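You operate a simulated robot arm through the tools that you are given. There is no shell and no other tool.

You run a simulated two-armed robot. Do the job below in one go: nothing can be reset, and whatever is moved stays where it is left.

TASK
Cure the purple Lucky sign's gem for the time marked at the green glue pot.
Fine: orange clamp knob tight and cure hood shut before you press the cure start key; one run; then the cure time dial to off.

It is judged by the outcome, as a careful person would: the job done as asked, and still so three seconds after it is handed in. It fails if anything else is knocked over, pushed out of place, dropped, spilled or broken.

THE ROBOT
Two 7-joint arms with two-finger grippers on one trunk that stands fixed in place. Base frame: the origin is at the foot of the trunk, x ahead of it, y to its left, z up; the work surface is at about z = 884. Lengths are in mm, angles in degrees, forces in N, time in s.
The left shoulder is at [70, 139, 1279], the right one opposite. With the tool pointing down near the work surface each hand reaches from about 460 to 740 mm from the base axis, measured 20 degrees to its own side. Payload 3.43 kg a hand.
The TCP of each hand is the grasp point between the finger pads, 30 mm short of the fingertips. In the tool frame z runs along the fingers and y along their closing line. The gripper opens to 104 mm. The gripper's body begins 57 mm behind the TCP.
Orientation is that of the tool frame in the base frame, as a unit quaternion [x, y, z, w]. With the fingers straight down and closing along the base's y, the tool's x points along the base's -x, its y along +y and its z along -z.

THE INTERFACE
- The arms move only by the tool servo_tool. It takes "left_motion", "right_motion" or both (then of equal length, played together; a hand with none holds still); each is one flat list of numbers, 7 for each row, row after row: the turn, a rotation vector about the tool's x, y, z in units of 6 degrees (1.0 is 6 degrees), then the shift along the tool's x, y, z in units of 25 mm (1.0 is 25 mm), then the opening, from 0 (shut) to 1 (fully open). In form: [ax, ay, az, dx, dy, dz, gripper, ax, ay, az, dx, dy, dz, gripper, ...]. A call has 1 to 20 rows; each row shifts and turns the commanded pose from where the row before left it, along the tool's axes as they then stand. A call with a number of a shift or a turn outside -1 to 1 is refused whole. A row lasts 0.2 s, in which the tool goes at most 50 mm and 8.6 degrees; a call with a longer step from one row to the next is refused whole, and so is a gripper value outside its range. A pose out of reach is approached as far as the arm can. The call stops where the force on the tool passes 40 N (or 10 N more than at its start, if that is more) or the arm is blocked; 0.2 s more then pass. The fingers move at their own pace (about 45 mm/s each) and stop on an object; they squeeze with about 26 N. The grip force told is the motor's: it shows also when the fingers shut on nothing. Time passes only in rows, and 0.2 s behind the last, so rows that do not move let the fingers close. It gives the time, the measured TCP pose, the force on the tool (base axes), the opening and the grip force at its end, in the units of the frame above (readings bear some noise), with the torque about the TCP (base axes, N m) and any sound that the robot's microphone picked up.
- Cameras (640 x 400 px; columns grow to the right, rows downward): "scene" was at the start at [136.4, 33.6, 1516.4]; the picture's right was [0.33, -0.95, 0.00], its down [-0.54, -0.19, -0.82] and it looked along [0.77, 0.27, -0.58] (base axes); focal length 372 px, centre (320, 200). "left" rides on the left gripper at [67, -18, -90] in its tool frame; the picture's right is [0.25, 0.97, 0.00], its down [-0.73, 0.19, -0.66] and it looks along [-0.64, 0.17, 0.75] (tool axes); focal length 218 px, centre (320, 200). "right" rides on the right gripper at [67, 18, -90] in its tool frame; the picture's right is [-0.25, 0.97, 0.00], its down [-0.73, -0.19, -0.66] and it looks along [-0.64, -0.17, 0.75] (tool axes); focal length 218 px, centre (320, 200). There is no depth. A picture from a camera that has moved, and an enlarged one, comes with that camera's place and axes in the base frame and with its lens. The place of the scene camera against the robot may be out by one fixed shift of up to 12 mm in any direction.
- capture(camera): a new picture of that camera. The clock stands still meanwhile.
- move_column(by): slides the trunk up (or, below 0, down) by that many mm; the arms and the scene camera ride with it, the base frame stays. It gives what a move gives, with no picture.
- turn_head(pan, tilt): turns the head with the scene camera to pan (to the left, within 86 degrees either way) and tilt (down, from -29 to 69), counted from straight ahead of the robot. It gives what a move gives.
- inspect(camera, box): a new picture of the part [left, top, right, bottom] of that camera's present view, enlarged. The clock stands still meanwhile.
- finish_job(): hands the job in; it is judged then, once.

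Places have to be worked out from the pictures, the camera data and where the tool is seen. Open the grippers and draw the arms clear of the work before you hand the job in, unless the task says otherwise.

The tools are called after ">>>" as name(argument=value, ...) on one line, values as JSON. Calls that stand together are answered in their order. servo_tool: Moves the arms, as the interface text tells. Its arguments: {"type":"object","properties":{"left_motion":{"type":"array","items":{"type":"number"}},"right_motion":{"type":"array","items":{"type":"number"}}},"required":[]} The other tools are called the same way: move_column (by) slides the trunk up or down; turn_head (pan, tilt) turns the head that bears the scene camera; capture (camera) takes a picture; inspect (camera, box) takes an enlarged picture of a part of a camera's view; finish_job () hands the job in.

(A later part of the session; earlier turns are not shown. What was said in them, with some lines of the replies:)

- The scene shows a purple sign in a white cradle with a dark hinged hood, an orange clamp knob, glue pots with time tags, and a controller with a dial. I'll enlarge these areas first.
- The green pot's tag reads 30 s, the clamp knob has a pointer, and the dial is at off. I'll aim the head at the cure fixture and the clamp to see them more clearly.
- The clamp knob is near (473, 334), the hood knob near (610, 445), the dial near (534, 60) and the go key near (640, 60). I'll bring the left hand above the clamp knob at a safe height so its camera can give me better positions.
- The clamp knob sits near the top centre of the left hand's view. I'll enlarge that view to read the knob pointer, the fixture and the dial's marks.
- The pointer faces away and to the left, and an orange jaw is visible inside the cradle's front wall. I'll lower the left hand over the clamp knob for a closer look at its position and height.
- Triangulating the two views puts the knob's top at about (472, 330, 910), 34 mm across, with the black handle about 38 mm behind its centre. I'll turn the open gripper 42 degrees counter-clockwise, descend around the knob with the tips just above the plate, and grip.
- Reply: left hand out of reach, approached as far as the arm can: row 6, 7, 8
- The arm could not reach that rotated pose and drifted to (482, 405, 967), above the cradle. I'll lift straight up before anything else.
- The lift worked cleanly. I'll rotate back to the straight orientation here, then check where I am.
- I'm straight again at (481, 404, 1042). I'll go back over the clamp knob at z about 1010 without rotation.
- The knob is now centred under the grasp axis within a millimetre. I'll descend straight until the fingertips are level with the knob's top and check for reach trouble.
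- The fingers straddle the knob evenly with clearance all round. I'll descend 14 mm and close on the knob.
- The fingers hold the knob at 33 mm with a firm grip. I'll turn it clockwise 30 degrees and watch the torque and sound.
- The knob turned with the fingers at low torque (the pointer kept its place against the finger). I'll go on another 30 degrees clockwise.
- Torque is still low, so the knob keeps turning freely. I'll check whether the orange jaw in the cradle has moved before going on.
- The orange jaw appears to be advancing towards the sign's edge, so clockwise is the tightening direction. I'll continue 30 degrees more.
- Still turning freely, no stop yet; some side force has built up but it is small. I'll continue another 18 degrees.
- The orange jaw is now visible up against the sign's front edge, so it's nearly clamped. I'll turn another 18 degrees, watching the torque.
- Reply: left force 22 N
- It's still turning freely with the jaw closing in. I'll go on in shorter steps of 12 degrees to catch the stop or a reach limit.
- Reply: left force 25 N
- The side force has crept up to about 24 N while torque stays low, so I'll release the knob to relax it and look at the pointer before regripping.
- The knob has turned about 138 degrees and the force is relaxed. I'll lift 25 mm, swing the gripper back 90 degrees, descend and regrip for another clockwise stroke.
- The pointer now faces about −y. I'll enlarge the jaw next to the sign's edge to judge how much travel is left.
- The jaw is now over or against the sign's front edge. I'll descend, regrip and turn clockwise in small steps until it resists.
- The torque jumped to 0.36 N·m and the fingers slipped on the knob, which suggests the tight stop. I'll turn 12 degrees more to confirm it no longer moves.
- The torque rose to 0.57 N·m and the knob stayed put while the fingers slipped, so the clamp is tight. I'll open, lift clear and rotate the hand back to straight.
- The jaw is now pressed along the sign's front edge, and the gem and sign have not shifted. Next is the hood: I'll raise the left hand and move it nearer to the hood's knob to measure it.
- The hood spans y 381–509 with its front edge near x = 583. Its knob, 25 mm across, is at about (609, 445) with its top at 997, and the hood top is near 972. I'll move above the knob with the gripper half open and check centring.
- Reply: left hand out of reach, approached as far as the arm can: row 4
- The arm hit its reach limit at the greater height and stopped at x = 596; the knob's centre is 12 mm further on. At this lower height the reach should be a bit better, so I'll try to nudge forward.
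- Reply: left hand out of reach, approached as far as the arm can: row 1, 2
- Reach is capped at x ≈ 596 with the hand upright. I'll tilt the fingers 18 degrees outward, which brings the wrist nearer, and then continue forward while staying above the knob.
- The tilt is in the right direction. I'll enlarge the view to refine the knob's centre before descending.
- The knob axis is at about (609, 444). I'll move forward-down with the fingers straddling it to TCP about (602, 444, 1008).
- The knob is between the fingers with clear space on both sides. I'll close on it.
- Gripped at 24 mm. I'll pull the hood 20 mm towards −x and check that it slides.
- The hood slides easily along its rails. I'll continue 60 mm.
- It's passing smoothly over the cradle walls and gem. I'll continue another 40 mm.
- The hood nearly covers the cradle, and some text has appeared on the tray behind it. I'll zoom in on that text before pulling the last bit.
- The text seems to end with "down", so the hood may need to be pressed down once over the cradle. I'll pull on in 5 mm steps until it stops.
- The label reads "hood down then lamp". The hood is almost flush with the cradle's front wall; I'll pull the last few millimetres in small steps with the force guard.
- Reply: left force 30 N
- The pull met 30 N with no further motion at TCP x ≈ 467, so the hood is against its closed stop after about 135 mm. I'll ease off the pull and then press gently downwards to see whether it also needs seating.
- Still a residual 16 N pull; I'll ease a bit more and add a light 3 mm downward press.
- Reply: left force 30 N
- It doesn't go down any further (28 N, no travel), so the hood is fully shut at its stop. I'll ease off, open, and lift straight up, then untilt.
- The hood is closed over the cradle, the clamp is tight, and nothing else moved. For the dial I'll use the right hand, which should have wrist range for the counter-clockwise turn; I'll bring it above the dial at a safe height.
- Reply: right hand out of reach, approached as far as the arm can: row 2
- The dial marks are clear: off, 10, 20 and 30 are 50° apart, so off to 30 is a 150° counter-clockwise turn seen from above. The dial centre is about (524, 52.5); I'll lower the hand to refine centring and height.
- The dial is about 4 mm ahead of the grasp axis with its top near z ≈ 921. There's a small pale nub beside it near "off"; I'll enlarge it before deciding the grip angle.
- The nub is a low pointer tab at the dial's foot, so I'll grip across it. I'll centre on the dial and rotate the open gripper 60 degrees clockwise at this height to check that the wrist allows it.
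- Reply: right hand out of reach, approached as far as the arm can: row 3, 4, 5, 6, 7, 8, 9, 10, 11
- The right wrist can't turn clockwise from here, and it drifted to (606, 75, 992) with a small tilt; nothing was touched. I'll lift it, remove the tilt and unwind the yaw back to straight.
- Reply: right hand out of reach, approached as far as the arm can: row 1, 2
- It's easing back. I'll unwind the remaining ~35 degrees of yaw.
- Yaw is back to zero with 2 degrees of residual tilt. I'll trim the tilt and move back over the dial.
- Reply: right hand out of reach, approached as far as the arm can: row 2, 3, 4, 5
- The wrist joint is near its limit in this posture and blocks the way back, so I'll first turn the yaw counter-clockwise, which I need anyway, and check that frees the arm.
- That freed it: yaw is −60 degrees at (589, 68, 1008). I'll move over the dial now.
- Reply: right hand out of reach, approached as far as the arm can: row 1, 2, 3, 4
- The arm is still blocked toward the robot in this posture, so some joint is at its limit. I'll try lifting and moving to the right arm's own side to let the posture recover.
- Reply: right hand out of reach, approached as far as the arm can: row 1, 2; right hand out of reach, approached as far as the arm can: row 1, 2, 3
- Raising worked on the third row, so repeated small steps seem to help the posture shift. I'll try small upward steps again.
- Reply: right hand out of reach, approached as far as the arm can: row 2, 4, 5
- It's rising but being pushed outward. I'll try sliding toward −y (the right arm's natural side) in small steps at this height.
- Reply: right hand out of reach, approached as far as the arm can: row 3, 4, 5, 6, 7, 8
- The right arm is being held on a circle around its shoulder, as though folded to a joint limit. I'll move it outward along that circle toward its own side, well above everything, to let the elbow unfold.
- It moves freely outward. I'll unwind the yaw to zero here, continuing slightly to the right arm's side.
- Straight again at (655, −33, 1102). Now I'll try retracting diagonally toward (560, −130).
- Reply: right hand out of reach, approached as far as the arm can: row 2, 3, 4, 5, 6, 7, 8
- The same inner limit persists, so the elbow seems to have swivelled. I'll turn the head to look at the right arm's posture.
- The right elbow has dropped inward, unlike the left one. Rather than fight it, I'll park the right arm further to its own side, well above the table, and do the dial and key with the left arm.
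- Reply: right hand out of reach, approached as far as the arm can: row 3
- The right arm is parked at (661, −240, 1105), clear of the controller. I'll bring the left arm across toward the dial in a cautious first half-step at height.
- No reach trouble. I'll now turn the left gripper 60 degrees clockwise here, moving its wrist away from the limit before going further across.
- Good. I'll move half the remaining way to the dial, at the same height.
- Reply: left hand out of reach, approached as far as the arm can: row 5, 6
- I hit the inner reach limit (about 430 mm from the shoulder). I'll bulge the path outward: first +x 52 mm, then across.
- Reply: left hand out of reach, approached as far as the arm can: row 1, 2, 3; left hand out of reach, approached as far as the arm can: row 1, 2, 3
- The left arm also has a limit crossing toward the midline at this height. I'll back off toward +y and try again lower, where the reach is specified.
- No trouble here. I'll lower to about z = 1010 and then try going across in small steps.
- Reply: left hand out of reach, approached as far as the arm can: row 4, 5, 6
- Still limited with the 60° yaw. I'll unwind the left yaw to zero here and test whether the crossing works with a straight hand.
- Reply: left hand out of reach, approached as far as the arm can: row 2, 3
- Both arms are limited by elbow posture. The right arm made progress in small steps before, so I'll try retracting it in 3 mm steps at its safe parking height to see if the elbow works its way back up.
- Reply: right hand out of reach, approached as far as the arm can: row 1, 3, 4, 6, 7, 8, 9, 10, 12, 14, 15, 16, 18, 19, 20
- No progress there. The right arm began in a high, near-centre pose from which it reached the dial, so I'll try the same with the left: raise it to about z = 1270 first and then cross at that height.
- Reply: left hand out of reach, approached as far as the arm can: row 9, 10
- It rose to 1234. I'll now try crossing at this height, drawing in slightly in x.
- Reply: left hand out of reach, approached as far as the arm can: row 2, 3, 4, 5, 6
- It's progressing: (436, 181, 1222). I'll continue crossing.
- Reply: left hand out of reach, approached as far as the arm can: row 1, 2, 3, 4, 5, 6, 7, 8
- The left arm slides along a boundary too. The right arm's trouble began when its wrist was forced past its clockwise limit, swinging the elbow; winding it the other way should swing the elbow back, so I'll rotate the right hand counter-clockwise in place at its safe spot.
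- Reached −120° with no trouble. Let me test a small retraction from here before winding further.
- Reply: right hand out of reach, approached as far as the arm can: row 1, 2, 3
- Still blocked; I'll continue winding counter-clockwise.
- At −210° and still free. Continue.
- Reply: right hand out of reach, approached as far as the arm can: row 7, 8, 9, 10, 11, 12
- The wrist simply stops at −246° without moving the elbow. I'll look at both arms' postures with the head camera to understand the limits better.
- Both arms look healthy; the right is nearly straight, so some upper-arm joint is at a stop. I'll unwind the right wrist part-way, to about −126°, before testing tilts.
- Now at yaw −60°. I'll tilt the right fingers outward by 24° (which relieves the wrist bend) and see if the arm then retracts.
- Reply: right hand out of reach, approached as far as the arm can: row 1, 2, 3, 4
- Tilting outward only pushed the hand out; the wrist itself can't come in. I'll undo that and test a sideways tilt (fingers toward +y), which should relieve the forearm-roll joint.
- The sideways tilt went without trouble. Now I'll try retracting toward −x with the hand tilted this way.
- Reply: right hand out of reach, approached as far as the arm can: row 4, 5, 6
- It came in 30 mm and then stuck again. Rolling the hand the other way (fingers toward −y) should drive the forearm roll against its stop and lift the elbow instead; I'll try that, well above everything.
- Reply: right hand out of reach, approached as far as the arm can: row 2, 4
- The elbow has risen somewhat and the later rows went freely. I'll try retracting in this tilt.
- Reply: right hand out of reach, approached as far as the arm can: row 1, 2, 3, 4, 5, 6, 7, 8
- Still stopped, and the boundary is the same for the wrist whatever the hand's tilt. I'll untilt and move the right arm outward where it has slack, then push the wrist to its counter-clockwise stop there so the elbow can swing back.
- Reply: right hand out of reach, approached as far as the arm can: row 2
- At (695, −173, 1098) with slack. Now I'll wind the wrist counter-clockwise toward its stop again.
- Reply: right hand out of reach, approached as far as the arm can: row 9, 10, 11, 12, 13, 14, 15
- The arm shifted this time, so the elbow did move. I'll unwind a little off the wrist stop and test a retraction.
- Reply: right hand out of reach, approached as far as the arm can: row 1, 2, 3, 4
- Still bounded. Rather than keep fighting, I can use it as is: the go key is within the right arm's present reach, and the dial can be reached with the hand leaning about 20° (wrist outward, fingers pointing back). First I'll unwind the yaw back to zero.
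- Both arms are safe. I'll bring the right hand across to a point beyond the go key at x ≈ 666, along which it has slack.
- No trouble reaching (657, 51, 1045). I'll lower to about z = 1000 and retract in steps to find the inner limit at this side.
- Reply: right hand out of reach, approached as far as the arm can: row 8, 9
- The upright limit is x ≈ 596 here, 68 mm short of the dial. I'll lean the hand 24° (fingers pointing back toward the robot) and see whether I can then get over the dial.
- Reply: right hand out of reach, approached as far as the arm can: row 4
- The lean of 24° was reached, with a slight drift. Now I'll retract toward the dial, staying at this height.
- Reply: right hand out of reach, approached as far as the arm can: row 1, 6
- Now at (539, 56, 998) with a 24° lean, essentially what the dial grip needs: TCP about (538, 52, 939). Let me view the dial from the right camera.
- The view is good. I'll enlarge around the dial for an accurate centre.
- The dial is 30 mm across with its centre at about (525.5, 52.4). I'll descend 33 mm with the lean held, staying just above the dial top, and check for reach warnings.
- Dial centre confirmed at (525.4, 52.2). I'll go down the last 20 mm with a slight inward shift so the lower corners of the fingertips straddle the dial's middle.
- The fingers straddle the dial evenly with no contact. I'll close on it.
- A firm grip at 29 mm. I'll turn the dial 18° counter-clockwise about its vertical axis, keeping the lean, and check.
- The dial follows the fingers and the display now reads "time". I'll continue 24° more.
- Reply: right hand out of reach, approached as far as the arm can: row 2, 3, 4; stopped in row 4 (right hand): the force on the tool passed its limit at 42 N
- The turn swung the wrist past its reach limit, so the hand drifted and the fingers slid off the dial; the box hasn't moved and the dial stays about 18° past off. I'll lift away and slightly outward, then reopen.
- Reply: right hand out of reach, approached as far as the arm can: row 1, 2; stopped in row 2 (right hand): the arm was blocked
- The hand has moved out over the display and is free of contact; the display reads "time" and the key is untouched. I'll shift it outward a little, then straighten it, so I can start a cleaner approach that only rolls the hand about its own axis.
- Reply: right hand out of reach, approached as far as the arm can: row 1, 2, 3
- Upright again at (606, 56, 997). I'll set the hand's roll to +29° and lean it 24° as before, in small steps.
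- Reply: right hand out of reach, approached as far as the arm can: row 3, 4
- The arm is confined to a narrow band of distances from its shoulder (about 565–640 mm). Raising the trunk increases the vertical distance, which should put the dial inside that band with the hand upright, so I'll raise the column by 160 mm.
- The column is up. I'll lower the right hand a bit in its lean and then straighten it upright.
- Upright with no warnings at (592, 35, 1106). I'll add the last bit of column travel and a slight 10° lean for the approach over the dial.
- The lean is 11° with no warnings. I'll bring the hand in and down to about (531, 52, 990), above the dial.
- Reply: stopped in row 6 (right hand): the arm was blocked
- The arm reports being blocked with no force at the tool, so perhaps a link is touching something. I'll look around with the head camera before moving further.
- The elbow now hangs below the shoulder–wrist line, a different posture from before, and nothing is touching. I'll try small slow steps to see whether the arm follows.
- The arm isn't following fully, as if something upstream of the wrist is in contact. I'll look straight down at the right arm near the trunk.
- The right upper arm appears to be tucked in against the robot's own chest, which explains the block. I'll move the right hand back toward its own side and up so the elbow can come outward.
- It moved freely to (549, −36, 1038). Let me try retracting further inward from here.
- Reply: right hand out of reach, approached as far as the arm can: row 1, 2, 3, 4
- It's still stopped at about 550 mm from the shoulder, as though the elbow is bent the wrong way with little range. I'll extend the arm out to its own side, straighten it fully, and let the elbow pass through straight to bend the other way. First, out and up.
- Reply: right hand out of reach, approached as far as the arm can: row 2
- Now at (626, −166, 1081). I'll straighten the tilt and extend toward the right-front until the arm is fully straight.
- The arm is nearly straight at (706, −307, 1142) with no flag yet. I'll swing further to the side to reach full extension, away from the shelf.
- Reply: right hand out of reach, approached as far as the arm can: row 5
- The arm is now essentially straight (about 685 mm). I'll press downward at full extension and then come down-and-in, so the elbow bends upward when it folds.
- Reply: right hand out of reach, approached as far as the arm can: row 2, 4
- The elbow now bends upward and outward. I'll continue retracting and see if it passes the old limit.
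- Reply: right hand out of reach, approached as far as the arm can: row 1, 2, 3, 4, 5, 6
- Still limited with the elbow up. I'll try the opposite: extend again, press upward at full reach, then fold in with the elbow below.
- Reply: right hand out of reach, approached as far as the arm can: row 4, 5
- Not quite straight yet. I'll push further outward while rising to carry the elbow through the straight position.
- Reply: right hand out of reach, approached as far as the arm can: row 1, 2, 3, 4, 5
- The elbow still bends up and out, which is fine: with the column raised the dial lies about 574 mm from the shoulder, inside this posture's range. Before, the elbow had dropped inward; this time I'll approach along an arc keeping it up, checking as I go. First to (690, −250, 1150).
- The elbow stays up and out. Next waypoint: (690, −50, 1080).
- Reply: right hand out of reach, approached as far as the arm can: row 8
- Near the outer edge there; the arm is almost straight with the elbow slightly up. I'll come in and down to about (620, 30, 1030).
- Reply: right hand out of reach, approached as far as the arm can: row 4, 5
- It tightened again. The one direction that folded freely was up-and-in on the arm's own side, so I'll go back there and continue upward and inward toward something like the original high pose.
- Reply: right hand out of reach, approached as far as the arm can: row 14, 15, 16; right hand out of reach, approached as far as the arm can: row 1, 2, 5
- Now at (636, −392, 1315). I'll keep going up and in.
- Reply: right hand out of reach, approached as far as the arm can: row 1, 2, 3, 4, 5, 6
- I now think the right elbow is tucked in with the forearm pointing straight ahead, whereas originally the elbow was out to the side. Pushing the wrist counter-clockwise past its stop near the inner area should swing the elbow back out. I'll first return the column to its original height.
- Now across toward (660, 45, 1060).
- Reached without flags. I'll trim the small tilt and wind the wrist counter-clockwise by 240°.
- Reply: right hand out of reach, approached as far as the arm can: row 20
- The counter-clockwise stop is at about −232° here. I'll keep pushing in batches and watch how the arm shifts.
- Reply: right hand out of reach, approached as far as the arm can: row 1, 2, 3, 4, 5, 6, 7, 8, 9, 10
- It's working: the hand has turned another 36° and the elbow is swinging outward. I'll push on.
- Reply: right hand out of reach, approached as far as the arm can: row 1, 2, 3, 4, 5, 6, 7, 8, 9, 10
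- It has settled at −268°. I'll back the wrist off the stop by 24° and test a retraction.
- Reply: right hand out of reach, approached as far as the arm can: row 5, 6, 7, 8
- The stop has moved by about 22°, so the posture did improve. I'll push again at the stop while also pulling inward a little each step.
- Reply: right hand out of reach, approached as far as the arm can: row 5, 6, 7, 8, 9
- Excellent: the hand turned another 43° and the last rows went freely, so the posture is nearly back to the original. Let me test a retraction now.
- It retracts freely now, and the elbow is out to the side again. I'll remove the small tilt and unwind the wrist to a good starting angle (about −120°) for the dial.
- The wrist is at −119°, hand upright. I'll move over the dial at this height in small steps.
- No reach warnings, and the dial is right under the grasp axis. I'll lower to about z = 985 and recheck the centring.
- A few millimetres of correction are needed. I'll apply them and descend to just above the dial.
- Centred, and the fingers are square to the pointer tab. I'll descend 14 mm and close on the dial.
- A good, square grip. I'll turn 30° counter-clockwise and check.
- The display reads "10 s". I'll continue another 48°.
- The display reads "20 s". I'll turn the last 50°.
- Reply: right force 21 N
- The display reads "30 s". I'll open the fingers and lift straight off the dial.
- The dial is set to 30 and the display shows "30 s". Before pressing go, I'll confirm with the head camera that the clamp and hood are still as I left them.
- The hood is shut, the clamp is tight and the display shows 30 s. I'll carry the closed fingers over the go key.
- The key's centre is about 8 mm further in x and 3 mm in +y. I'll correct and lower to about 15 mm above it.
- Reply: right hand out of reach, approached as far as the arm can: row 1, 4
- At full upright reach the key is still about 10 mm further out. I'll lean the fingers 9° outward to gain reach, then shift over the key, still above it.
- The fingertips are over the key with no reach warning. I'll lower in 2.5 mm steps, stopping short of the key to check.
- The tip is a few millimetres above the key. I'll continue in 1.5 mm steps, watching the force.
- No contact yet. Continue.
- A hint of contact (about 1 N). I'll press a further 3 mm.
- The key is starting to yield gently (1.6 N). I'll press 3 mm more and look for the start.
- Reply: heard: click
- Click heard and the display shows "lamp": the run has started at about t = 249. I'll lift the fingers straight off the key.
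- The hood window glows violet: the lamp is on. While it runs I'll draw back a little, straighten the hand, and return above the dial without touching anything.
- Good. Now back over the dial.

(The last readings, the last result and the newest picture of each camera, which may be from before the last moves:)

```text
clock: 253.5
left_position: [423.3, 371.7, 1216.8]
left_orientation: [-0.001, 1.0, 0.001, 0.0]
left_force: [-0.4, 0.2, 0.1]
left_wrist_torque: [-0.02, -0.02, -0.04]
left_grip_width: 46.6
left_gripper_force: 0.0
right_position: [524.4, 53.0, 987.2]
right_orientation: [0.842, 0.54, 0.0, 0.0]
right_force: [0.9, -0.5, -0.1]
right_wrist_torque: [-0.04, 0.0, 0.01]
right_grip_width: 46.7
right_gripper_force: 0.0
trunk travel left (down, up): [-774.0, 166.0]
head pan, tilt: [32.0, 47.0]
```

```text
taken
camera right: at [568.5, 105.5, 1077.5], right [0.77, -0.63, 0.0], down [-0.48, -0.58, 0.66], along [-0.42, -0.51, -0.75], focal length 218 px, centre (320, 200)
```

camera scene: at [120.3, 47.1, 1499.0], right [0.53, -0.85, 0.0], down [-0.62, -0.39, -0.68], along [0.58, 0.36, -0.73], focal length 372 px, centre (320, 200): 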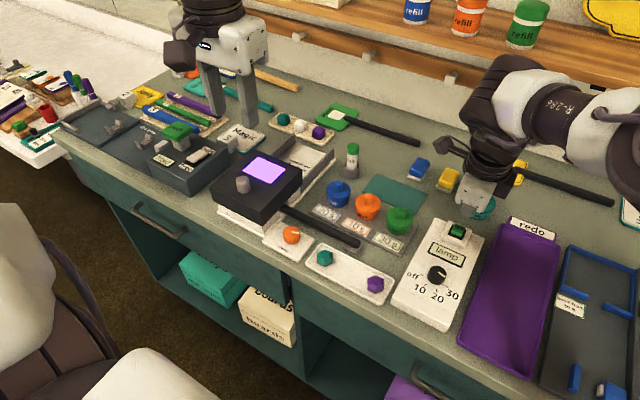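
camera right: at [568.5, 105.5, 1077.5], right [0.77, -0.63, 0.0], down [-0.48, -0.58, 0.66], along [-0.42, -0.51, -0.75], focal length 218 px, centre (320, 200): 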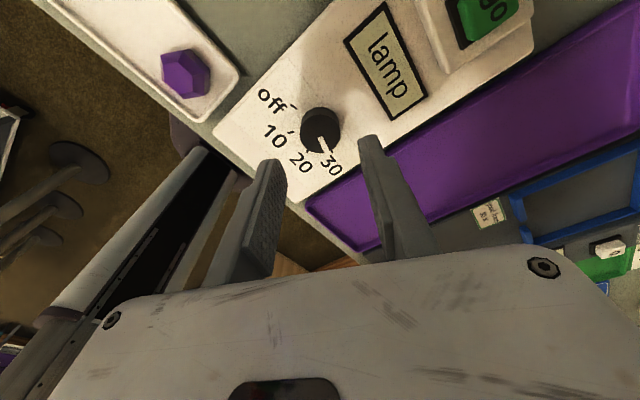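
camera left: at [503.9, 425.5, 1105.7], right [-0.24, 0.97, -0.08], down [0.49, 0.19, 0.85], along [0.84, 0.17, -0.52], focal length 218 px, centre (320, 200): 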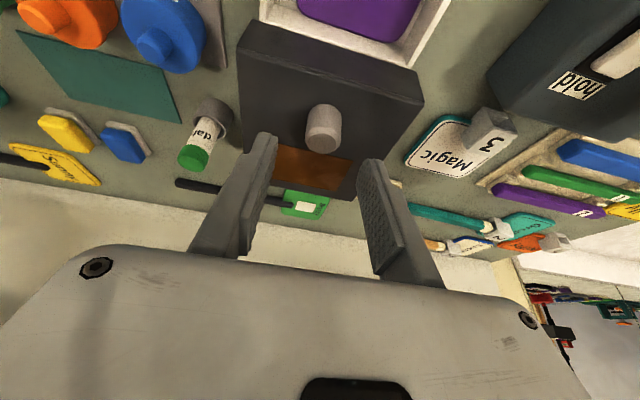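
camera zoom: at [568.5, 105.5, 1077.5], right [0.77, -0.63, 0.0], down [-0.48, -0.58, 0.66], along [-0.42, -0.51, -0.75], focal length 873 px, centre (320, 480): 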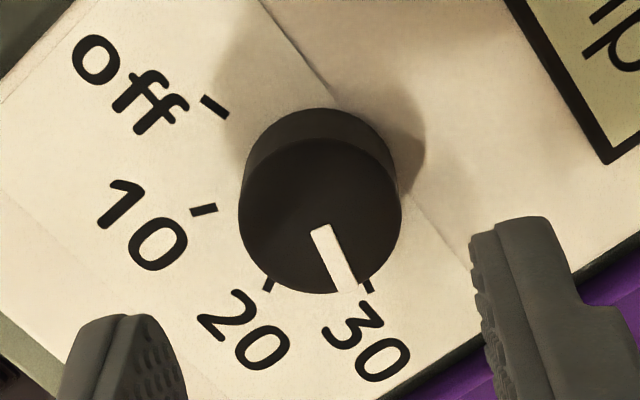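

Well centred. The display says "lamp"; I'll hold here and wait out the 30 seconds, listening for the end.

>>> servo_tool(right_motion=[0, 0, 0, -0.05, 0.014, 0, 0.45, 0, 0, 0, 0, 0, 0, 0.45, 0, 0, 0, 0, 0, 0, 0.45, 0, 0, 0, 0, 0, 0, 0.45, 0, 0, 0, 0, 0, 0, 0.45, 0, 0, 0, 0, 0, 0, 0.45, 0, 0, 0, 0, 0, 0, 0.45, 0, 0, 0, 0, 0, 0, 0.45, 0, 0, 0, 0, 0, 0, 0.45, 0, 0, 0, 0, 0, 0, 0.45, 0, 0, 0, 0, 0, 0, 0.45, 0, 0, 0, 0, 0, 0, 0.45, 0, 0, 0, 0, 0, 0, 0.45, 0, 0, 0, 0, 0, 0, 0.45, 0, 0, 0, 0, 0, 0, 0.45, 0, 0, 0, 0, 0, 0, 0.45, 0, 0, 0, 0, 0, 0, 0.45, 0, 0, 0, 0, 0, 0, 0.45, 0, 0, 0, 0, 0, 0, 0.45, 0, 0, 0, 0, 0, 0, 0.45])

>>> servo_tool(right_motion=[0, 0, 0, 0, 0, 0, 0.45, 0, 0, 0, 0, 0, 0, 0.45, 0, 0, 0, 0, 0, 0, 0.45, 0, 0, 0, 0, 0, 0, 0.45, 0, 0, 0, 0, 0, 0, 0.45, 0, 0, 0, 0, 0, 0, 0.45, 0, 0, 0, 0, 0, 0, 0.45, 0, 0, 0, 0, 0, 0, 0.45, 0, 0, 0, 0, 0, 0, 0.45, 0, 0, 0, 0, 0, 0, 0.45, 0, 0, 0, 0, 0, 0, 0.45, 0, 0, 0, 0, 0, 0, 0.45, 0, 0, 0, 0, 0, 0, 0.45, 0, 0, 0, 0, 0, 0, 0.45, 0, 0, 0, 0, 0, 0, 0.45, 0, 0, 0, 0, 0, 0, 0.45, 0, 0, 0, 0, 0, 0, 0.45, 0, 0, 0, 0, 0, 0, 0.45, 0, 0, 0, 0, 0, 0, 0.45, 0, 0, 0, 0, 0, 0, 0.45])

>>> servo_tool(right_motion=[0, 0, 0, 0, 0, 0, 0.45, 0, 0, 0, 0, 0, 0, 0.45, 0, 0, 0, 0, 0, 0, 0.45, 0, 0, 0, 0, 0, 0, 0.45, 0, 0, 0, 0, 0, 0, 0.45, 0, 0, 0, 0, 0, 0, 0.45, 0, 0, 0, 0, 0, 0, 0.45, 0, 0, 0, 0, 0, 0, 0.45, 0, 0, 0, 0, 0, 0, 0.45, 0, 0, 0, 0, 0, 0, 0.45, 0, 0, 0, 0, 0, 0, 0.45, 0, 0, 0, 0, 0, 0, 0.45, 0, 0, 0, 0, 0, 0, 0.45, 0, 0, 0, 0, 0, 0, 0.45, 0, 0, 0, 0, 0, 0, 0.45, 0, 0, 0, 0, 0, 0, 0.45, 0, 0, 0, 0, 0, 0, 0.45, 0, 0, 0, 0, 0, 0, 0.45, 0, 0, 0, 0, 0, 0, 0.45, 0, 0, 0, 0, 0, 0, 0.45])

>>> servo_tool(right_motion=[0, 0, 0, 0, 0, 0, 0.45, 0, 0, 0, 0, 0, 0, 0.45, 0, 0, 0, 0, 0, 0, 0.45, 0, 0, 0, 0, 0, 0, 0.45, 0, 0, 0, 0, 0, 0, 0.45, 0, 0, 0, 0, 0, 0, 0.45, 0, 0, 0, 0, 0, 0, 0.45, 0, 0, 0, 0, 0, 0, 0.45, 0, 0, 0, 0, 0, 0, 0.45, 0, 0, 0, 0, 0, 0, 0.45, 0, 0, 0, 0, 0, 0, 0.45, 0, 0, 0, 0, 0, 0, 0.45, 0, 0, 0, 0, 0, 0, 0.45, 0, 0, 0, 0, 0, 0, 0.45, 0, 0, 0, 0, 0, 0, 0.45, 0, 0, 0, 0, 0, 0, 0.45, 0, 0, 0, 0, 0, 0, 0.45, 0, 0, 0, 0, 0, 0, 0.45, 0, 0, 0, 0, 0, 0, 0.45, 0, 0, 0, 0, 0, 0, 0.45])

>>> servo_tool(right_motion=[0, 0, 0, 0, 0, 0, 0.45, 0, 0, 0, 0, 0, 0, 0.45, 0, 0, 0, 0, 0, 0, 0.45, 0, 0, 0, 0, 0, 0, 0.45, 0, 0, 0, 0, 0, 0, 0.45, 0, 0, 0, 0, 0, 0, 0.45, 0, 0, 0, 0, 0, 0, 0.45, 0, 0, 0, 0, 0, 0, 0.45, 0, 0, 0, 0, 0, 0, 0.45, 0, 0, 0, 0, 0, 0, 0.45, 0, 0, 0, 0, 0, 0, 0.45, 0, 0, 0, 0, 0, 0, 0.45, 0, 0, 0, 0, 0, 0, 0.45, 0, 0, 0, 0, 0, 0, 0.45, 0, 0, 0, 0, 0, 0, 0.45, 0, 0, 0, 0, 0, 0, 0.45, 0, 0, 0, 0, 0, 0, 0.45, 0, 0, 0, 0, 0, 0, 0.45, 0, 0, 0, 0, 0, 0, 0.45, 0, 0, 0, 0, 0, 0, 0.45])

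>>> capture(camera="right")

```text
clock: 257.7
left_position: [424.5, 372.8, 1216.2]
left_orientation: [-0.001, 1.0, 0.001, 0.0]
left_force: [-1.2, 0.3, -0.3]
left_wrist_torque: [-0.02, 0.03, -0.02]
left_grip_width: 46.8
left_gripper_force: 0.0
right_position: [525.1, 51.9, 988.1]
right_orientation: [0.842, 0.54, 0.0, 0.0]
right_force: [-0.1, 0.0, -0.3]
right_wrist_torque: [-0.01, 0.03, 0.01]
right_grip_width: 47.0
right_gripper_force: 0.0
trunk travel left (down, up): [-774.0, 166.0]
head pan, tilt: [32.0, 47.0]
```

```text
clock: 261.9
left_position: [423.4, 371.6, 1215.6]
left_orientation: [-0.001, 1.0, 0.0, 0.001]
left_force: [-0.3, 0.4, 0.6]
left_wrist_torque: [-0.03, 0.01, -0.01]
left_grip_width: 46.7
left_gripper_force: 0.1
right_position: [524.5, 52.9, 986.6]
right_orientation: [0.841, 0.54, -0.001, -0.001]
right_force: [-0.5, 0.2, 0.3]
right_wrist_torque: [-0.01, -0.02, -0.01]
right_grip_width: 46.7
right_gripper_force: 0.1
trunk travel left (down, up): [-774.0, 166.0]
head pan, tilt: [32.0, 47.0]
```

```text
clock: 266.1
left_position: [423.4, 370.9, 1216.0]
left_orientation: [0.0, 1.0, -0.001, 0.001]
left_force: [-0.1, -0.2, 0.0]
left_wrist_torque: [-0.01, -0.04, 0.02]
left_grip_width: 47.0
left_gripper_force: 0.1
right_position: [525.2, 51.9, 986.6]
right_orientation: [0.841, 0.54, -0.001, -0.001]
right_force: [0.6, 0.4, -0.2]
right_wrist_torque: [0.0, -0.01, -0.01]
right_grip_width: 46.7
right_gripper_force: 0.1
trunk travel left (down, up): [-774.0, 166.0]
head pan, tilt: [32.0, 47.0]
```

```text
clock: 270.3
left_position: [423.3, 371.8, 1215.9]
left_orientation: [0.0, 1.0, 0.0, 0.0]
left_force: [0.1, 0.0, 0.0]
left_wrist_torque: [-0.01, -0.02, -0.03]
left_grip_width: 46.9
left_gripper_force: 0.0
right_position: [525.6, 51.7, 987.6]
right_orientation: [0.842, 0.54, 0.0, 0.0]
right_force: [-0.2, -0.7, 0.8]
right_wrist_torque: [0.02, -0.02, 0.0]
right_grip_width: 46.8
right_gripper_force: 0.0
trunk travel left (down, up): [-774.0, 166.0]
head pan, tilt: [32.0, 47.0]
```

```text
clock: 274.5
left_position: [423.8, 372.3, 1216.4]
left_orientation: [-0.001, 1.0, 0.0, 0.0]
left_force: [-0.1, 0.1, -0.2]
left_wrist_torque: [0.01, 0.0, 0.01]
left_grip_width: 46.6
left_gripper_force: 0.2
right_position: [524.9, 51.6, 987.0]
right_orientation: [0.842, 0.54, -0.001, -0.001]
right_force: [0.7, 0.5, -0.3]
right_wrist_torque: [0.0, 0.0, -0.01]
right_grip_width: 46.5
right_gripper_force: 0.1
trunk travel left (down, up): [-774.0, 166.0]
head pan, tilt: [32.0, 47.0]
```

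```text
taken
camera right: at [568.6, 104.5, 1077.1], right [0.77, -0.63, 0.0], down [-0.48, -0.58, 0.66], along [-0.42, -0.51, -0.75], focal length 218 px, centre (320, 200)
```

right: 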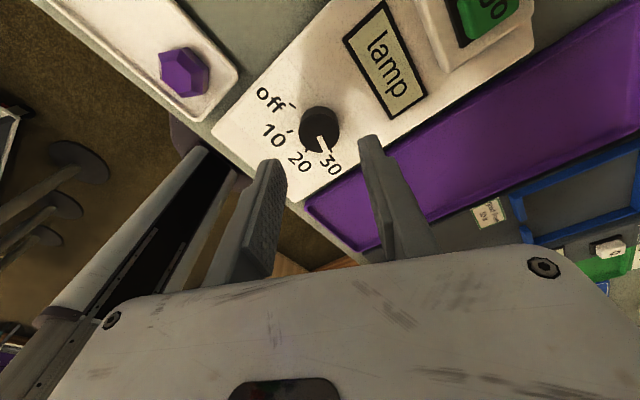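

At t = 274.5 the lamp is still on, as expected for a 30 s run. I'll wait past t = 279.

>>> servo_tool(right_motion=[0, 0, 0, 0, 0, 0, 0.45, 0, 0, 0, 0, 0, 0, 0.45, 0, 0, 0, 0, 0, 0, 0.45, 0, 0, 0, 0, 0, 0, 0.45, 0, 0, 0, 0, 0, 0, 0.45, 0, 0, 0, 0, 0, 0, 0.45, 0, 0, 0, 0, 0, 0, 0.45, 0, 0, 0, 0, 0, 0, 0.45, 0, 0, 0, 0, 0, 0, 0.45, 0, 0, 0, 0, 0, 0, 0.45, 0, 0, 0, 0, 0, 0, 0.45, 0, 0, 0, 0, 0, 0, 0.45, 0, 0, 0, 0, 0, 0, 0.45, 0, 0, 0, 0, 0, 0, 0.45, 0, 0, 0, 0, 0, 0, 0.45, 0, 0, 0, 0, 0, 0, 0.45, 0, 0, 0, 0, 0, 0, 0.45, 0, 0, 0, 0, 0, 0, 0.45, 0, 0, 0, 0, 0, 0, 0.45, 0, 0, 0, 0, 0, 0, 0.45])

>>> servo_tool(right_motion=[0, 0, 0, 0, 0, 0, 0.45, 0, 0, 0, 0, 0, 0, 0.45, 0, 0, 0, 0, 0, 0, 0.45, 0, 0, 0, 0, 0, 0, 0.45, 0, 0, 0, 0, 0, 0, 0.45, 0, 0, 0, 0, 0, 0, 0.45, 0, 0, 0, 0, 0, 0, 0.45, 0, 0, 0, 0, 0, 0, 0.45])

>>> capture(camera="right")

>>> capture(camera="scene")

```text
clock: 278.7
left_position: [423.1, 369.6, 1216.7]
left_orientation: [-0.001, 1.0, 0.001, 0.0]
left_force: [-0.5, -0.8, 0.1]
left_wrist_torque: [0.01, 0.02, 0.0]
left_grip_width: 46.7
left_gripper_force: 0.0
right_position: [524.2, 52.3, 988.6]
right_orientation: [0.841, 0.541, 0.001, 0.0]
right_force: [0.1, -0.6, 0.0]
right_wrist_torque: [0.0, -0.03, -0.03]
right_grip_width: 46.7
right_gripper_force: 0.1
trunk travel left (down, up): [-774.0, 166.0]
head pan, tilt: [32.0, 47.0]
```

```text
clock: 280.5
left_position: [423.3, 371.9, 1214.7]
left_orientation: [-0.002, 1.0, 0.001, 0.001]
left_force: [0.4, -0.8, -0.4]
left_wrist_torque: [0.0, 0.01, 0.01]
left_grip_width: 47.0
left_gripper_force: 0.0
right_position: [525.0, 51.9, 987.9]
right_orientation: [0.842, 0.54, 0.001, 0.0]
right_force: [-0.6, -0.1, 0.0]
right_wrist_torque: [0.01, 0.0, 0.01]
right_grip_width: 46.9
right_gripper_force: 0.0
trunk travel left (down, up): [-774.0, 166.0]
head pan, tilt: [32.0, 47.0]
```

```text
taken
camera right: at [568.6, 104.5, 1077.1], right [0.77, -0.63, 0.0], down [-0.48, -0.58, 0.66], along [-0.42, -0.51, -0.75], focal length 218 px, centre (320, 200)
```

right: 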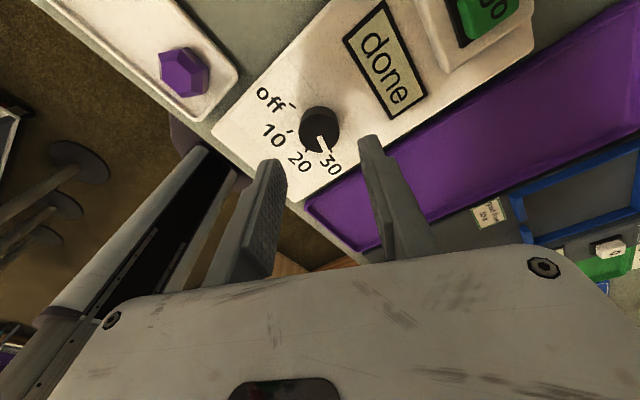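

```text
taken
camera scene: at [120.8, 47.1, 1499.0], right [0.53, -0.85, 0.0], down [-0.62, -0.39, -0.68], along [0.58, 0.36, -0.73], focal length 372 px, centre (320, 200)
```

scene: 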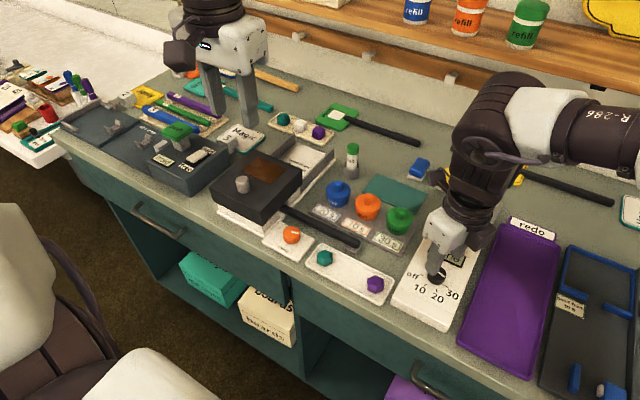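

The display shows "done" and the lamp is off. I'll descend onto the dial and grip it to turn it back to off.

>>> servo_tool(right_motion=[0, 0, 0, 0, 0, 0.6, 0.45, 0, 0, 0, 0, 0, 0.56, 0.45])

>>> inspect(camera="right", box=[240, 90, 400, 190])

```text
clock: 281.1
left_position: [423.6, 370.8, 1215.7]
left_orientation: [0.0, 1.0, 0.0, 0.0]
left_force: [-0.1, 1.1, 0.7]
left_wrist_torque: [0.0, -0.03, 0.01]
left_grip_width: 46.8
left_gripper_force: 0.2
right_position: [526.4, 50.9, 958.5]
right_orientation: [0.841, 0.54, 0.0, 0.0]
right_force: [1.3, 0.3, 0.1]
right_wrist_torque: [-0.03, -0.02, 0.0]
right_grip_width: 47.2
right_gripper_force: 0.0
trunk travel left (down, up): [-774.0, 166.0]
head pan, tilt: [32.0, 47.0]
```

```text
4.00 times, centred on (320, 140) of right
camera zoom: at [569.3, 104.4, 1048.3], right [0.77, -0.63, 0.0], down [-0.48, -0.58, 0.66], along [-0.42, -0.51, -0.75], focal length 873 px, centre (320, 440)
```

zoom: 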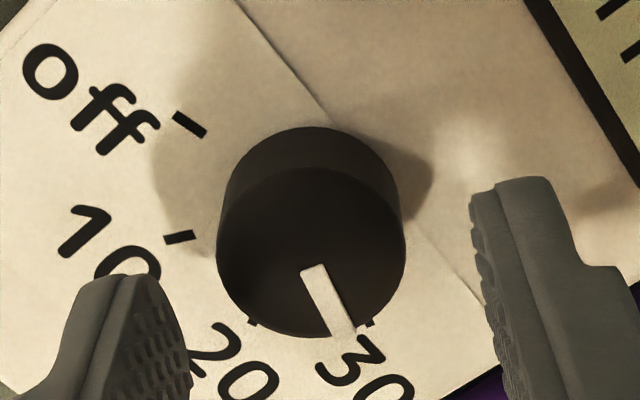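

Within a millimetre of centre. I'll trim, go down 14 mm and close on the dial.

>>> servo_tool(right_motion=[0, 0, 0, -0.03, -0.04, 0.28, 0.45, 0, 0, 0, 0, 0, 0.28, 0.45, 0, 0, 0, 0, 0, 0, 0.2, 0, 0, 0, 0, 0, 0, 0.2, 0, 0, 0, 0, 0, 0, 0.2])

>>> servo_tool(right_motion=[0, 0, 1, 0, 0, 0, 0.2, 0, 0, 1, 0, 0, 0, 0.2, 0, 0, 1, 0, 0, 0, 0.2, 0, 0, 1, 0, 0, 0, 0.2, 0, 0, 1, 0, 0, 0, 0.2, 0, 0, 1, 0, 0, 0, 0.2, 0, 0, 1, 0, 0, 0, 0.2, 0, 0, 1, 0, 0, 0, 0.2])

>>> capture(camera="right")

```text
clock: 282.3
left_position: [425.5, 371.9, 1215.5]
left_orientation: [-0.001, 1.0, 0.0, 0.0]
left_force: [-0.3, 0.2, 0.5]
left_wrist_torque: [-0.01, 0.04, -0.02]
left_grip_width: 46.8
left_gripper_force: 0.0
right_position: [524.6, 50.9, 944.7]
right_orientation: [0.841, 0.541, -0.001, 0.0]
right_force: [0.6, 0.2, -2.0]
right_wrist_torque: [0.13, -0.21, 0.02]
right_grip_width: 28.7
right_gripper_force: 44.6
trunk travel left (down, up): [-774.0, 166.0]
head pan, tilt: [32.0, 47.0]
```

```text
clock: 284.1
left_position: [423.6, 372.3, 1215.9]
left_orientation: [-0.001, 1.0, -0.002, 0.0]
left_force: [0.1, 0.1, 0.1]
left_wrist_torque: [0.02, 0.01, -0.01]
left_grip_width: 46.8
left_gripper_force: 0.1
right_position: [523.6, 53.0, 944.2]
right_orientation: [0.989, 0.151, -0.002, 0.0]
right_force: [-5.2, 3.1, -6.8]
right_wrist_torque: [0.15, 0.02, 0.0]
right_grip_width: 28.7
right_gripper_force: 45.0
trunk travel left (down, up): [-774.0, 166.0]
head pan, tilt: [32.0, 47.0]
```

```text
taken
camera right: at [592.4, 54.8, 1034.0], right [0.05, -1.0, 0.0], down [-0.75, -0.04, 0.66], along [-0.66, -0.03, -0.75], focal length 218 px, centre (320, 200)
```

right: 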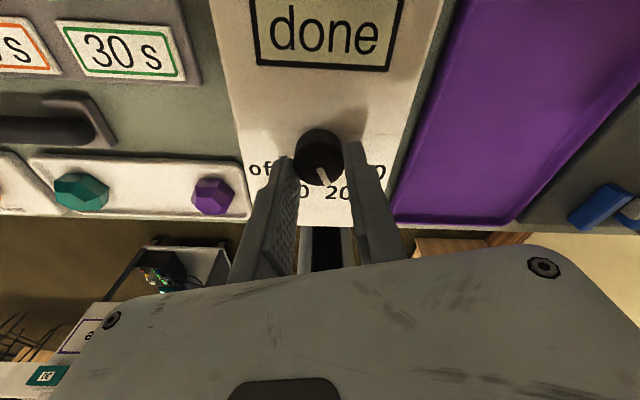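

It's turning back; at about 20 now. I'll continue clockwise toward off.

>>> servo_tool(right_motion=[0, 0, 1, 0, 0, 0, 0.2, 0, 0, 1, 0, 0, 0, 0.2, 0, 0, 1, 0, 0, 0, 0.2, 0, 0, 1, 0, 0, 0, 0.2, 0, 0, 1, 0, 0, 0, 0.2, 0, 0, 1, 0, 0, 0, 0.2, 0, 0, 1, 0, 0, 0, 0.2, 0, 0, 1, 0, 0, 0, 0.2, 0, 0, 1, 0, 0, 0, 0.2, 0, 0, 1, 0, 0, 0, 0.2, 0, 0, 1, 0, 0, 0, 0.2, 0, 0, 1, 0, 0, 0, 0.2, 0, 0, 1, 0, 0, 0, 0.2])

>>> capture(camera="right")

```text
clock: 286.9
left_position: [423.9, 375.8, 1214.6]
left_orientation: [-0.001, 1.0, -0.002, 0.0]
left_force: [0.3, 1.1, -0.6]
left_wrist_torque: [0.0, -0.03, 0.02]
left_grip_width: 46.7
left_gripper_force: 0.0
right_position: [523.6, 55.4, 944.9]
right_orientation: [0.863, -0.504, 0.001, 0.0]
right_force: [-3.4, 19.6, -4.6]
right_wrist_torque: [0.71, 0.35, 0.02]
right_grip_width: 28.7
right_gripper_force: 45.5
trunk travel left (down, up): [-774.0, 166.0]
head pan, tilt: [32.0, 47.0]
```

```text
taken
camera right: at [541.3, -13.1, 1034.3], right [-0.97, -0.25, 0.0], down [-0.19, 0.73, 0.66], along [-0.17, 0.64, -0.75], focal length 218 px, centre (320, 200)
```

right: 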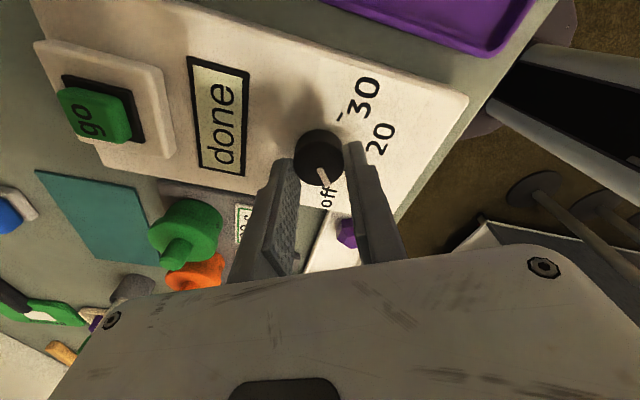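

About 24° left to off. I'll turn the rest.

>>> servo_tool(right_motion=[0, 0, 1, 0, 0, 0, 0.2, 0, 0, 1, 0, 0, 0, 0.2, 0, 0, 1, 0, 0, 0, 0.2, 0, 0, 1, 0, 0, 0, 0.2])

>>> capture(camera="right")

>>> inspect(camera="right", box=[240, 90, 400, 190])

```text
clock: 287.9
left_position: [423.5, 375.6, 1215.0]
left_orientation: [-0.001, 1.0, -0.001, -0.001]
left_force: [-0.3, -0.6, -0.2]
left_wrist_torque: [-0.02, -0.01, 0.01]
left_grip_width: 46.8
left_gripper_force: 0.1
right_position: [525.5, 56.1, 944.6]
right_orientation: [0.74, -0.673, 0.001, -0.001]
right_force: [4.3, 19.6, 2.9]
right_wrist_torque: [0.07, -0.13, 0.48]
right_grip_width: 28.9
right_gripper_force: 45.1
trunk travel left (down, up): [-774.0, 166.0]
head pan, tilt: [32.0, 47.0]
```

```text
taken
camera right: at [513.2, -14.4, 1034.3], right [-0.99, 0.16, 0.0], down [0.12, 0.74, 0.66], along [0.11, 0.65, -0.75], focal length 218 px, centre (320, 200)
```

right: 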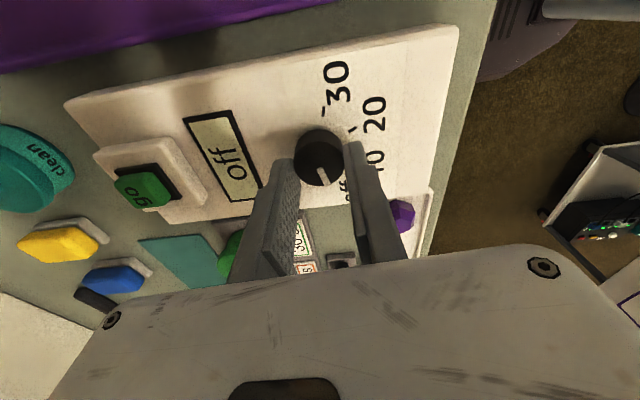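

```text
4.00 times, centred on (320, 140) of right
camera zoom: at [513.2, -14.4, 1034.3], right [-0.99, 0.16, 0.0], down [0.12, 0.74, 0.66], along [0.11, 0.65, -0.75], focal length 873 px, centre (320, 440)
```

zoom: 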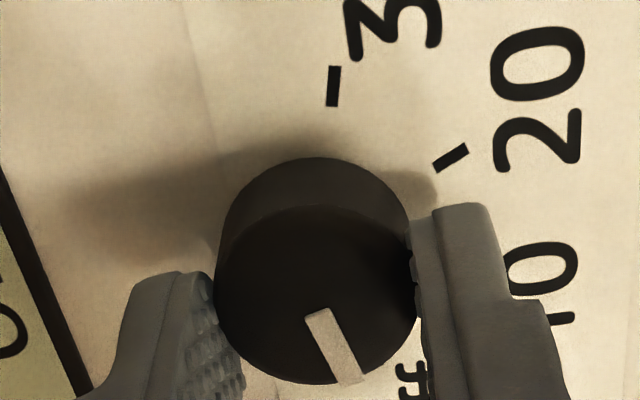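

The display reads "off" and the dial has met its stop. I'll release it and lift straight up.

>>> servo_tool(right_motion=[0, 0, 0, 0, 0, 0, 0.45, 0, 0, 0, 0, 0, 0, 0.45, 0, 0, 0, 0, 0, 0, 0.45, 0, 0, 0, 0, 0, -0.5, 0.45, 0, 0, 0, 0, 0, -0.7, 0.45, 0, 0, 0, 0, 0, -0.8, 0.45, 0, 0, 0, 0, 0, -0.8, 0.45])

>>> capture(camera="right")

>>> inspect(camera="right", box=[220, 50, 420, 175])

```text
clock: 289.5
left_position: [423.3, 372.7, 1217.1]
left_orientation: [-0.001, 1.0, 0.001, 0.0]
left_force: [-0.3, 0.1, 0.4]
left_wrist_torque: [-0.04, 0.01, 0.03]
left_grip_width: 47.1
left_gripper_force: 0.0
right_position: [524.3, 52.3, 1014.6]
right_orientation: [0.74, -0.673, -0.001, 0.0]
right_force: [-0.4, -0.1, 0.1]
right_wrist_torque: [-0.02, 0.01, -0.01]
right_grip_width: 46.9
right_gripper_force: 0.1
trunk travel left (down, up): [-774.0, 166.0]
head pan, tilt: [32.0, 47.0]
```

```text
taken
camera right: at [512.5, -18.0, 1104.9], right [-0.99, 0.16, 0.0], down [0.12, 0.74, 0.66], along [0.1, 0.65, -0.75], focal length 218 px, centre (320, 200)
```

right: 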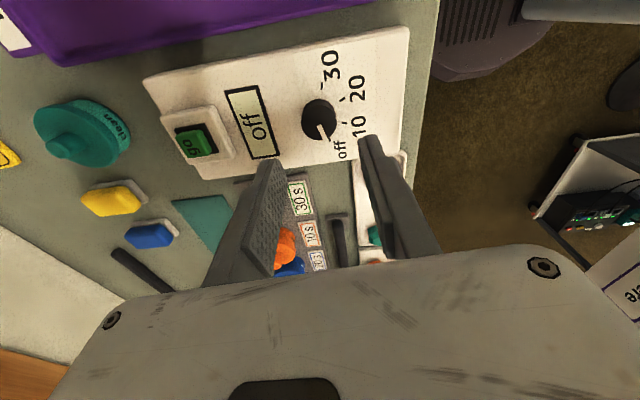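

```text
3.20 times, centred on (320, 112) of right
camera zoom: at [512.5, -18.0, 1104.9], right [-0.99, 0.16, 0.0], down [0.12, 0.74, 0.66], along [0.1, 0.65, -0.75], focal length 698 px, centre (320, 480)
```

zoom: 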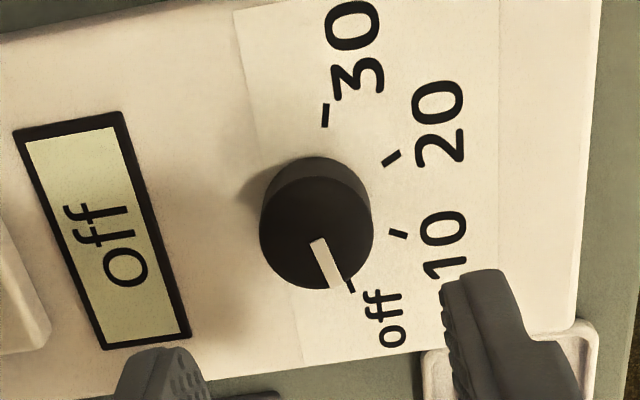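

The dial is at off and the display agrees. Now I'll open both grippers and raise the right arm well clear.

>>> servo_tool(right_motion=[0, 0, 0, 0, 0, -0.8, 0.6, 0, 0, 0, 0, 0, -0.8, 0.8, 0, 0, 0, 0, 0, -0.8, 1, 0, 0, 0, 0, 0, -0.8, 1, 0, 0, 0, 0, 0, -0.8, 1, 0, 0, 0, 0, 0, -0.6, 1], left_motion=[0, 0, 0, 0, 0, 0, 0.6, 0, 0, 0, 0, 0, 0, 0.8, 0, 0, 0, 0, 0, 0, 1, 0, 0, 0, 0, 0, 0, 1, 0, 0, 0, 0, 0, 0, 1, 0, 0, 0, 0, 0, 0, 1])

>>> capture(camera="scene")

>>> inspect(camera="scene", box=[200, 120, 400, 245])

>>> inspect(camera="scene", box=[360, 180, 520, 330])

```text
clock: 290.9
left_position: [423.1, 372.4, 1216.7]
left_orientation: [0.0, 1.0, 0.0, 0.0]
left_force: [-1.0, 0.5, -0.4]
left_wrist_torque: [0.02, -0.04, 0.03]
left_grip_width: 104.0
left_gripper_force: 0.0
right_position: [524.2, 52.0, 1129.9]
right_orientation: [0.74, -0.673, 0.0, 0.0]
right_force: [0.3, -0.2, -0.5]
right_wrist_torque: [0.02, -0.01, 0.01]
right_grip_width: 104.1
right_gripper_force: 0.1
trunk travel left (down, up): [-774.0, 166.0]
head pan, tilt: [32.0, 47.0]
```

```text
taken
camera scene: at [120.4, 47.3, 1499.0], right [0.53, -0.85, 0.0], down [-0.62, -0.39, -0.68], along [0.58, 0.36, -0.73], focal length 372 px, centre (320, 200)
```

scene: 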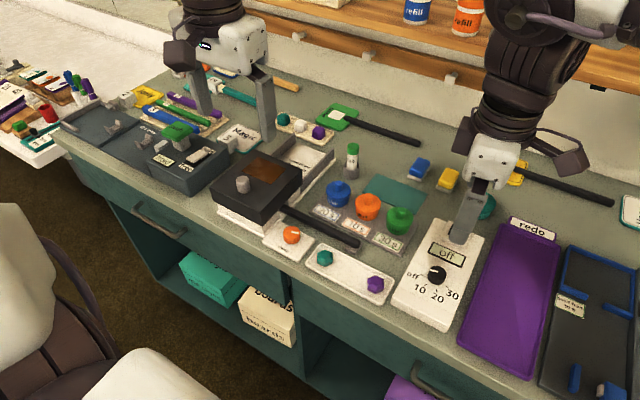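

```text
3.20 times, centred on (300, 182) of scene
camera zoom: at [120.4, 47.3, 1499.0], right [0.53, -0.85, 0.0], down [-0.62, -0.39, -0.68], along [0.58, 0.36, -0.73], focal length 1191 px, centre (384, 256)
```

zoom: 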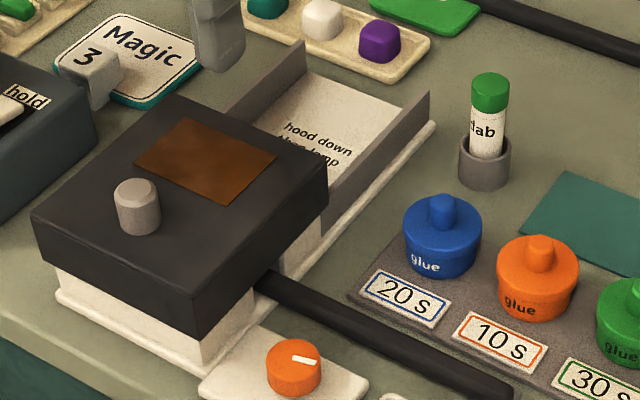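

```text
2.67 times, centred on (440, 255) of scene
camera zoom: at [120.4, 47.3, 1499.0], right [0.53, -0.85, 0.0], down [-0.62, -0.39, -0.68], along [0.58, 0.36, -0.73], focal length 993 px, centre (0, 53)
```

zoom: 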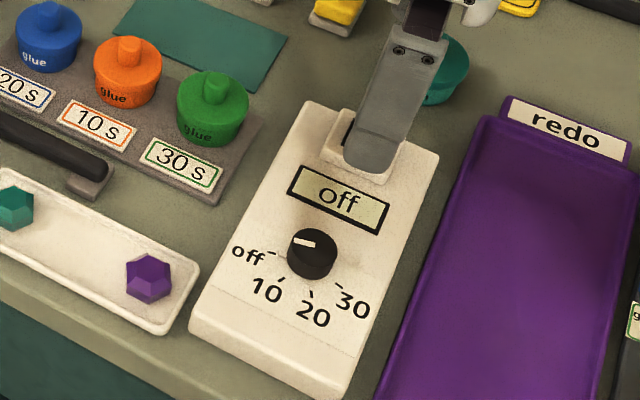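

Everything is in order here. I'll take one last look at the right side of the bench to be sure nothing there was disturbed.

>>> turn_head(pan=-20, tilt=45)

>>> capture(camera="scene")

```text
clock: 292.1
left_position: [423.6, 372.0, 1216.6]
left_orientation: [-0.001, 1.0, 0.0, 0.0]
left_force: [0.5, -0.9, 0.4]
left_wrist_torque: [0.02, 0.02, 0.0]
left_grip_width: 103.9
left_gripper_force: 0.1
right_position: [523.3, 51.4, 1129.6]
right_orientation: [0.74, -0.673, 0.0, 0.0]
right_force: [-0.1, 0.4, 0.4]
right_wrist_torque: [-0.03, -0.02, -0.01]
right_grip_width: 103.9
right_gripper_force: 0.1
trunk travel left (down, up): [-774.0, 166.0]
head pan, tilt: [-20.0, 45.0]
```

```text
taken
camera scene: at [129.6, -22.8, 1501.8], right [-0.34, -0.94, 0.0], down [-0.66, 0.24, -0.71], along [0.66, -0.24, -0.71], focal length 372 px, centre (320, 200)
```

scene: 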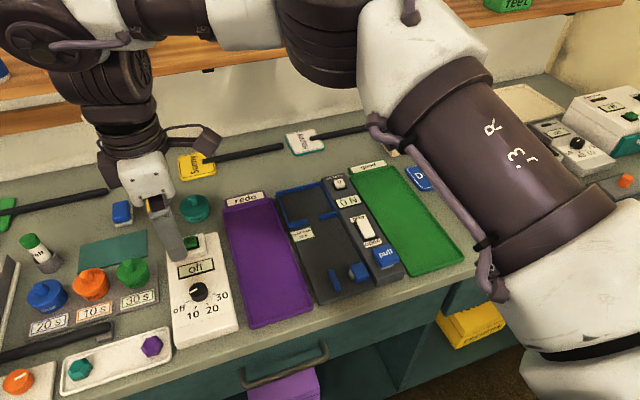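

The bench is undisturbed. The clamp is tight and the hood shut, the single 30 s run is done, and the dial and display are at off. Both grippers are open and clear, so I'm handing the job in.

>>> finish_job()

```text
The job is handed in.
```

The Lucky sign's gem was cured for 30 seconds, the time marked at the green glue pot, and the job is handed in.

- **Clamp:** I turned the orange knob clockwise about 150° until it stopped; the jaw sits against the sign's front edge.
- **Hood:** I slid it about 135 mm to its stop, so it was shut before I pressed start, and it is still shut.
- **Run:** I pressed the go key once with the display at "30 s". The lamp came on at about t = 249, and by t = 280 the display read "done".
- **Dial:** I turned it back to its stop at off, and the display reads "off".

On my first try at the dial, the right hand reached its limit and slid off partway, peaking at 42 N. The box did not move and the key was not pressed. I then worked that arm into a better position, clear of everything, and finished.

A final look showed nothing on the bench knocked over or out of place. Both grippers are open, with the right hand about 200 mm above the controller and the left higher still.
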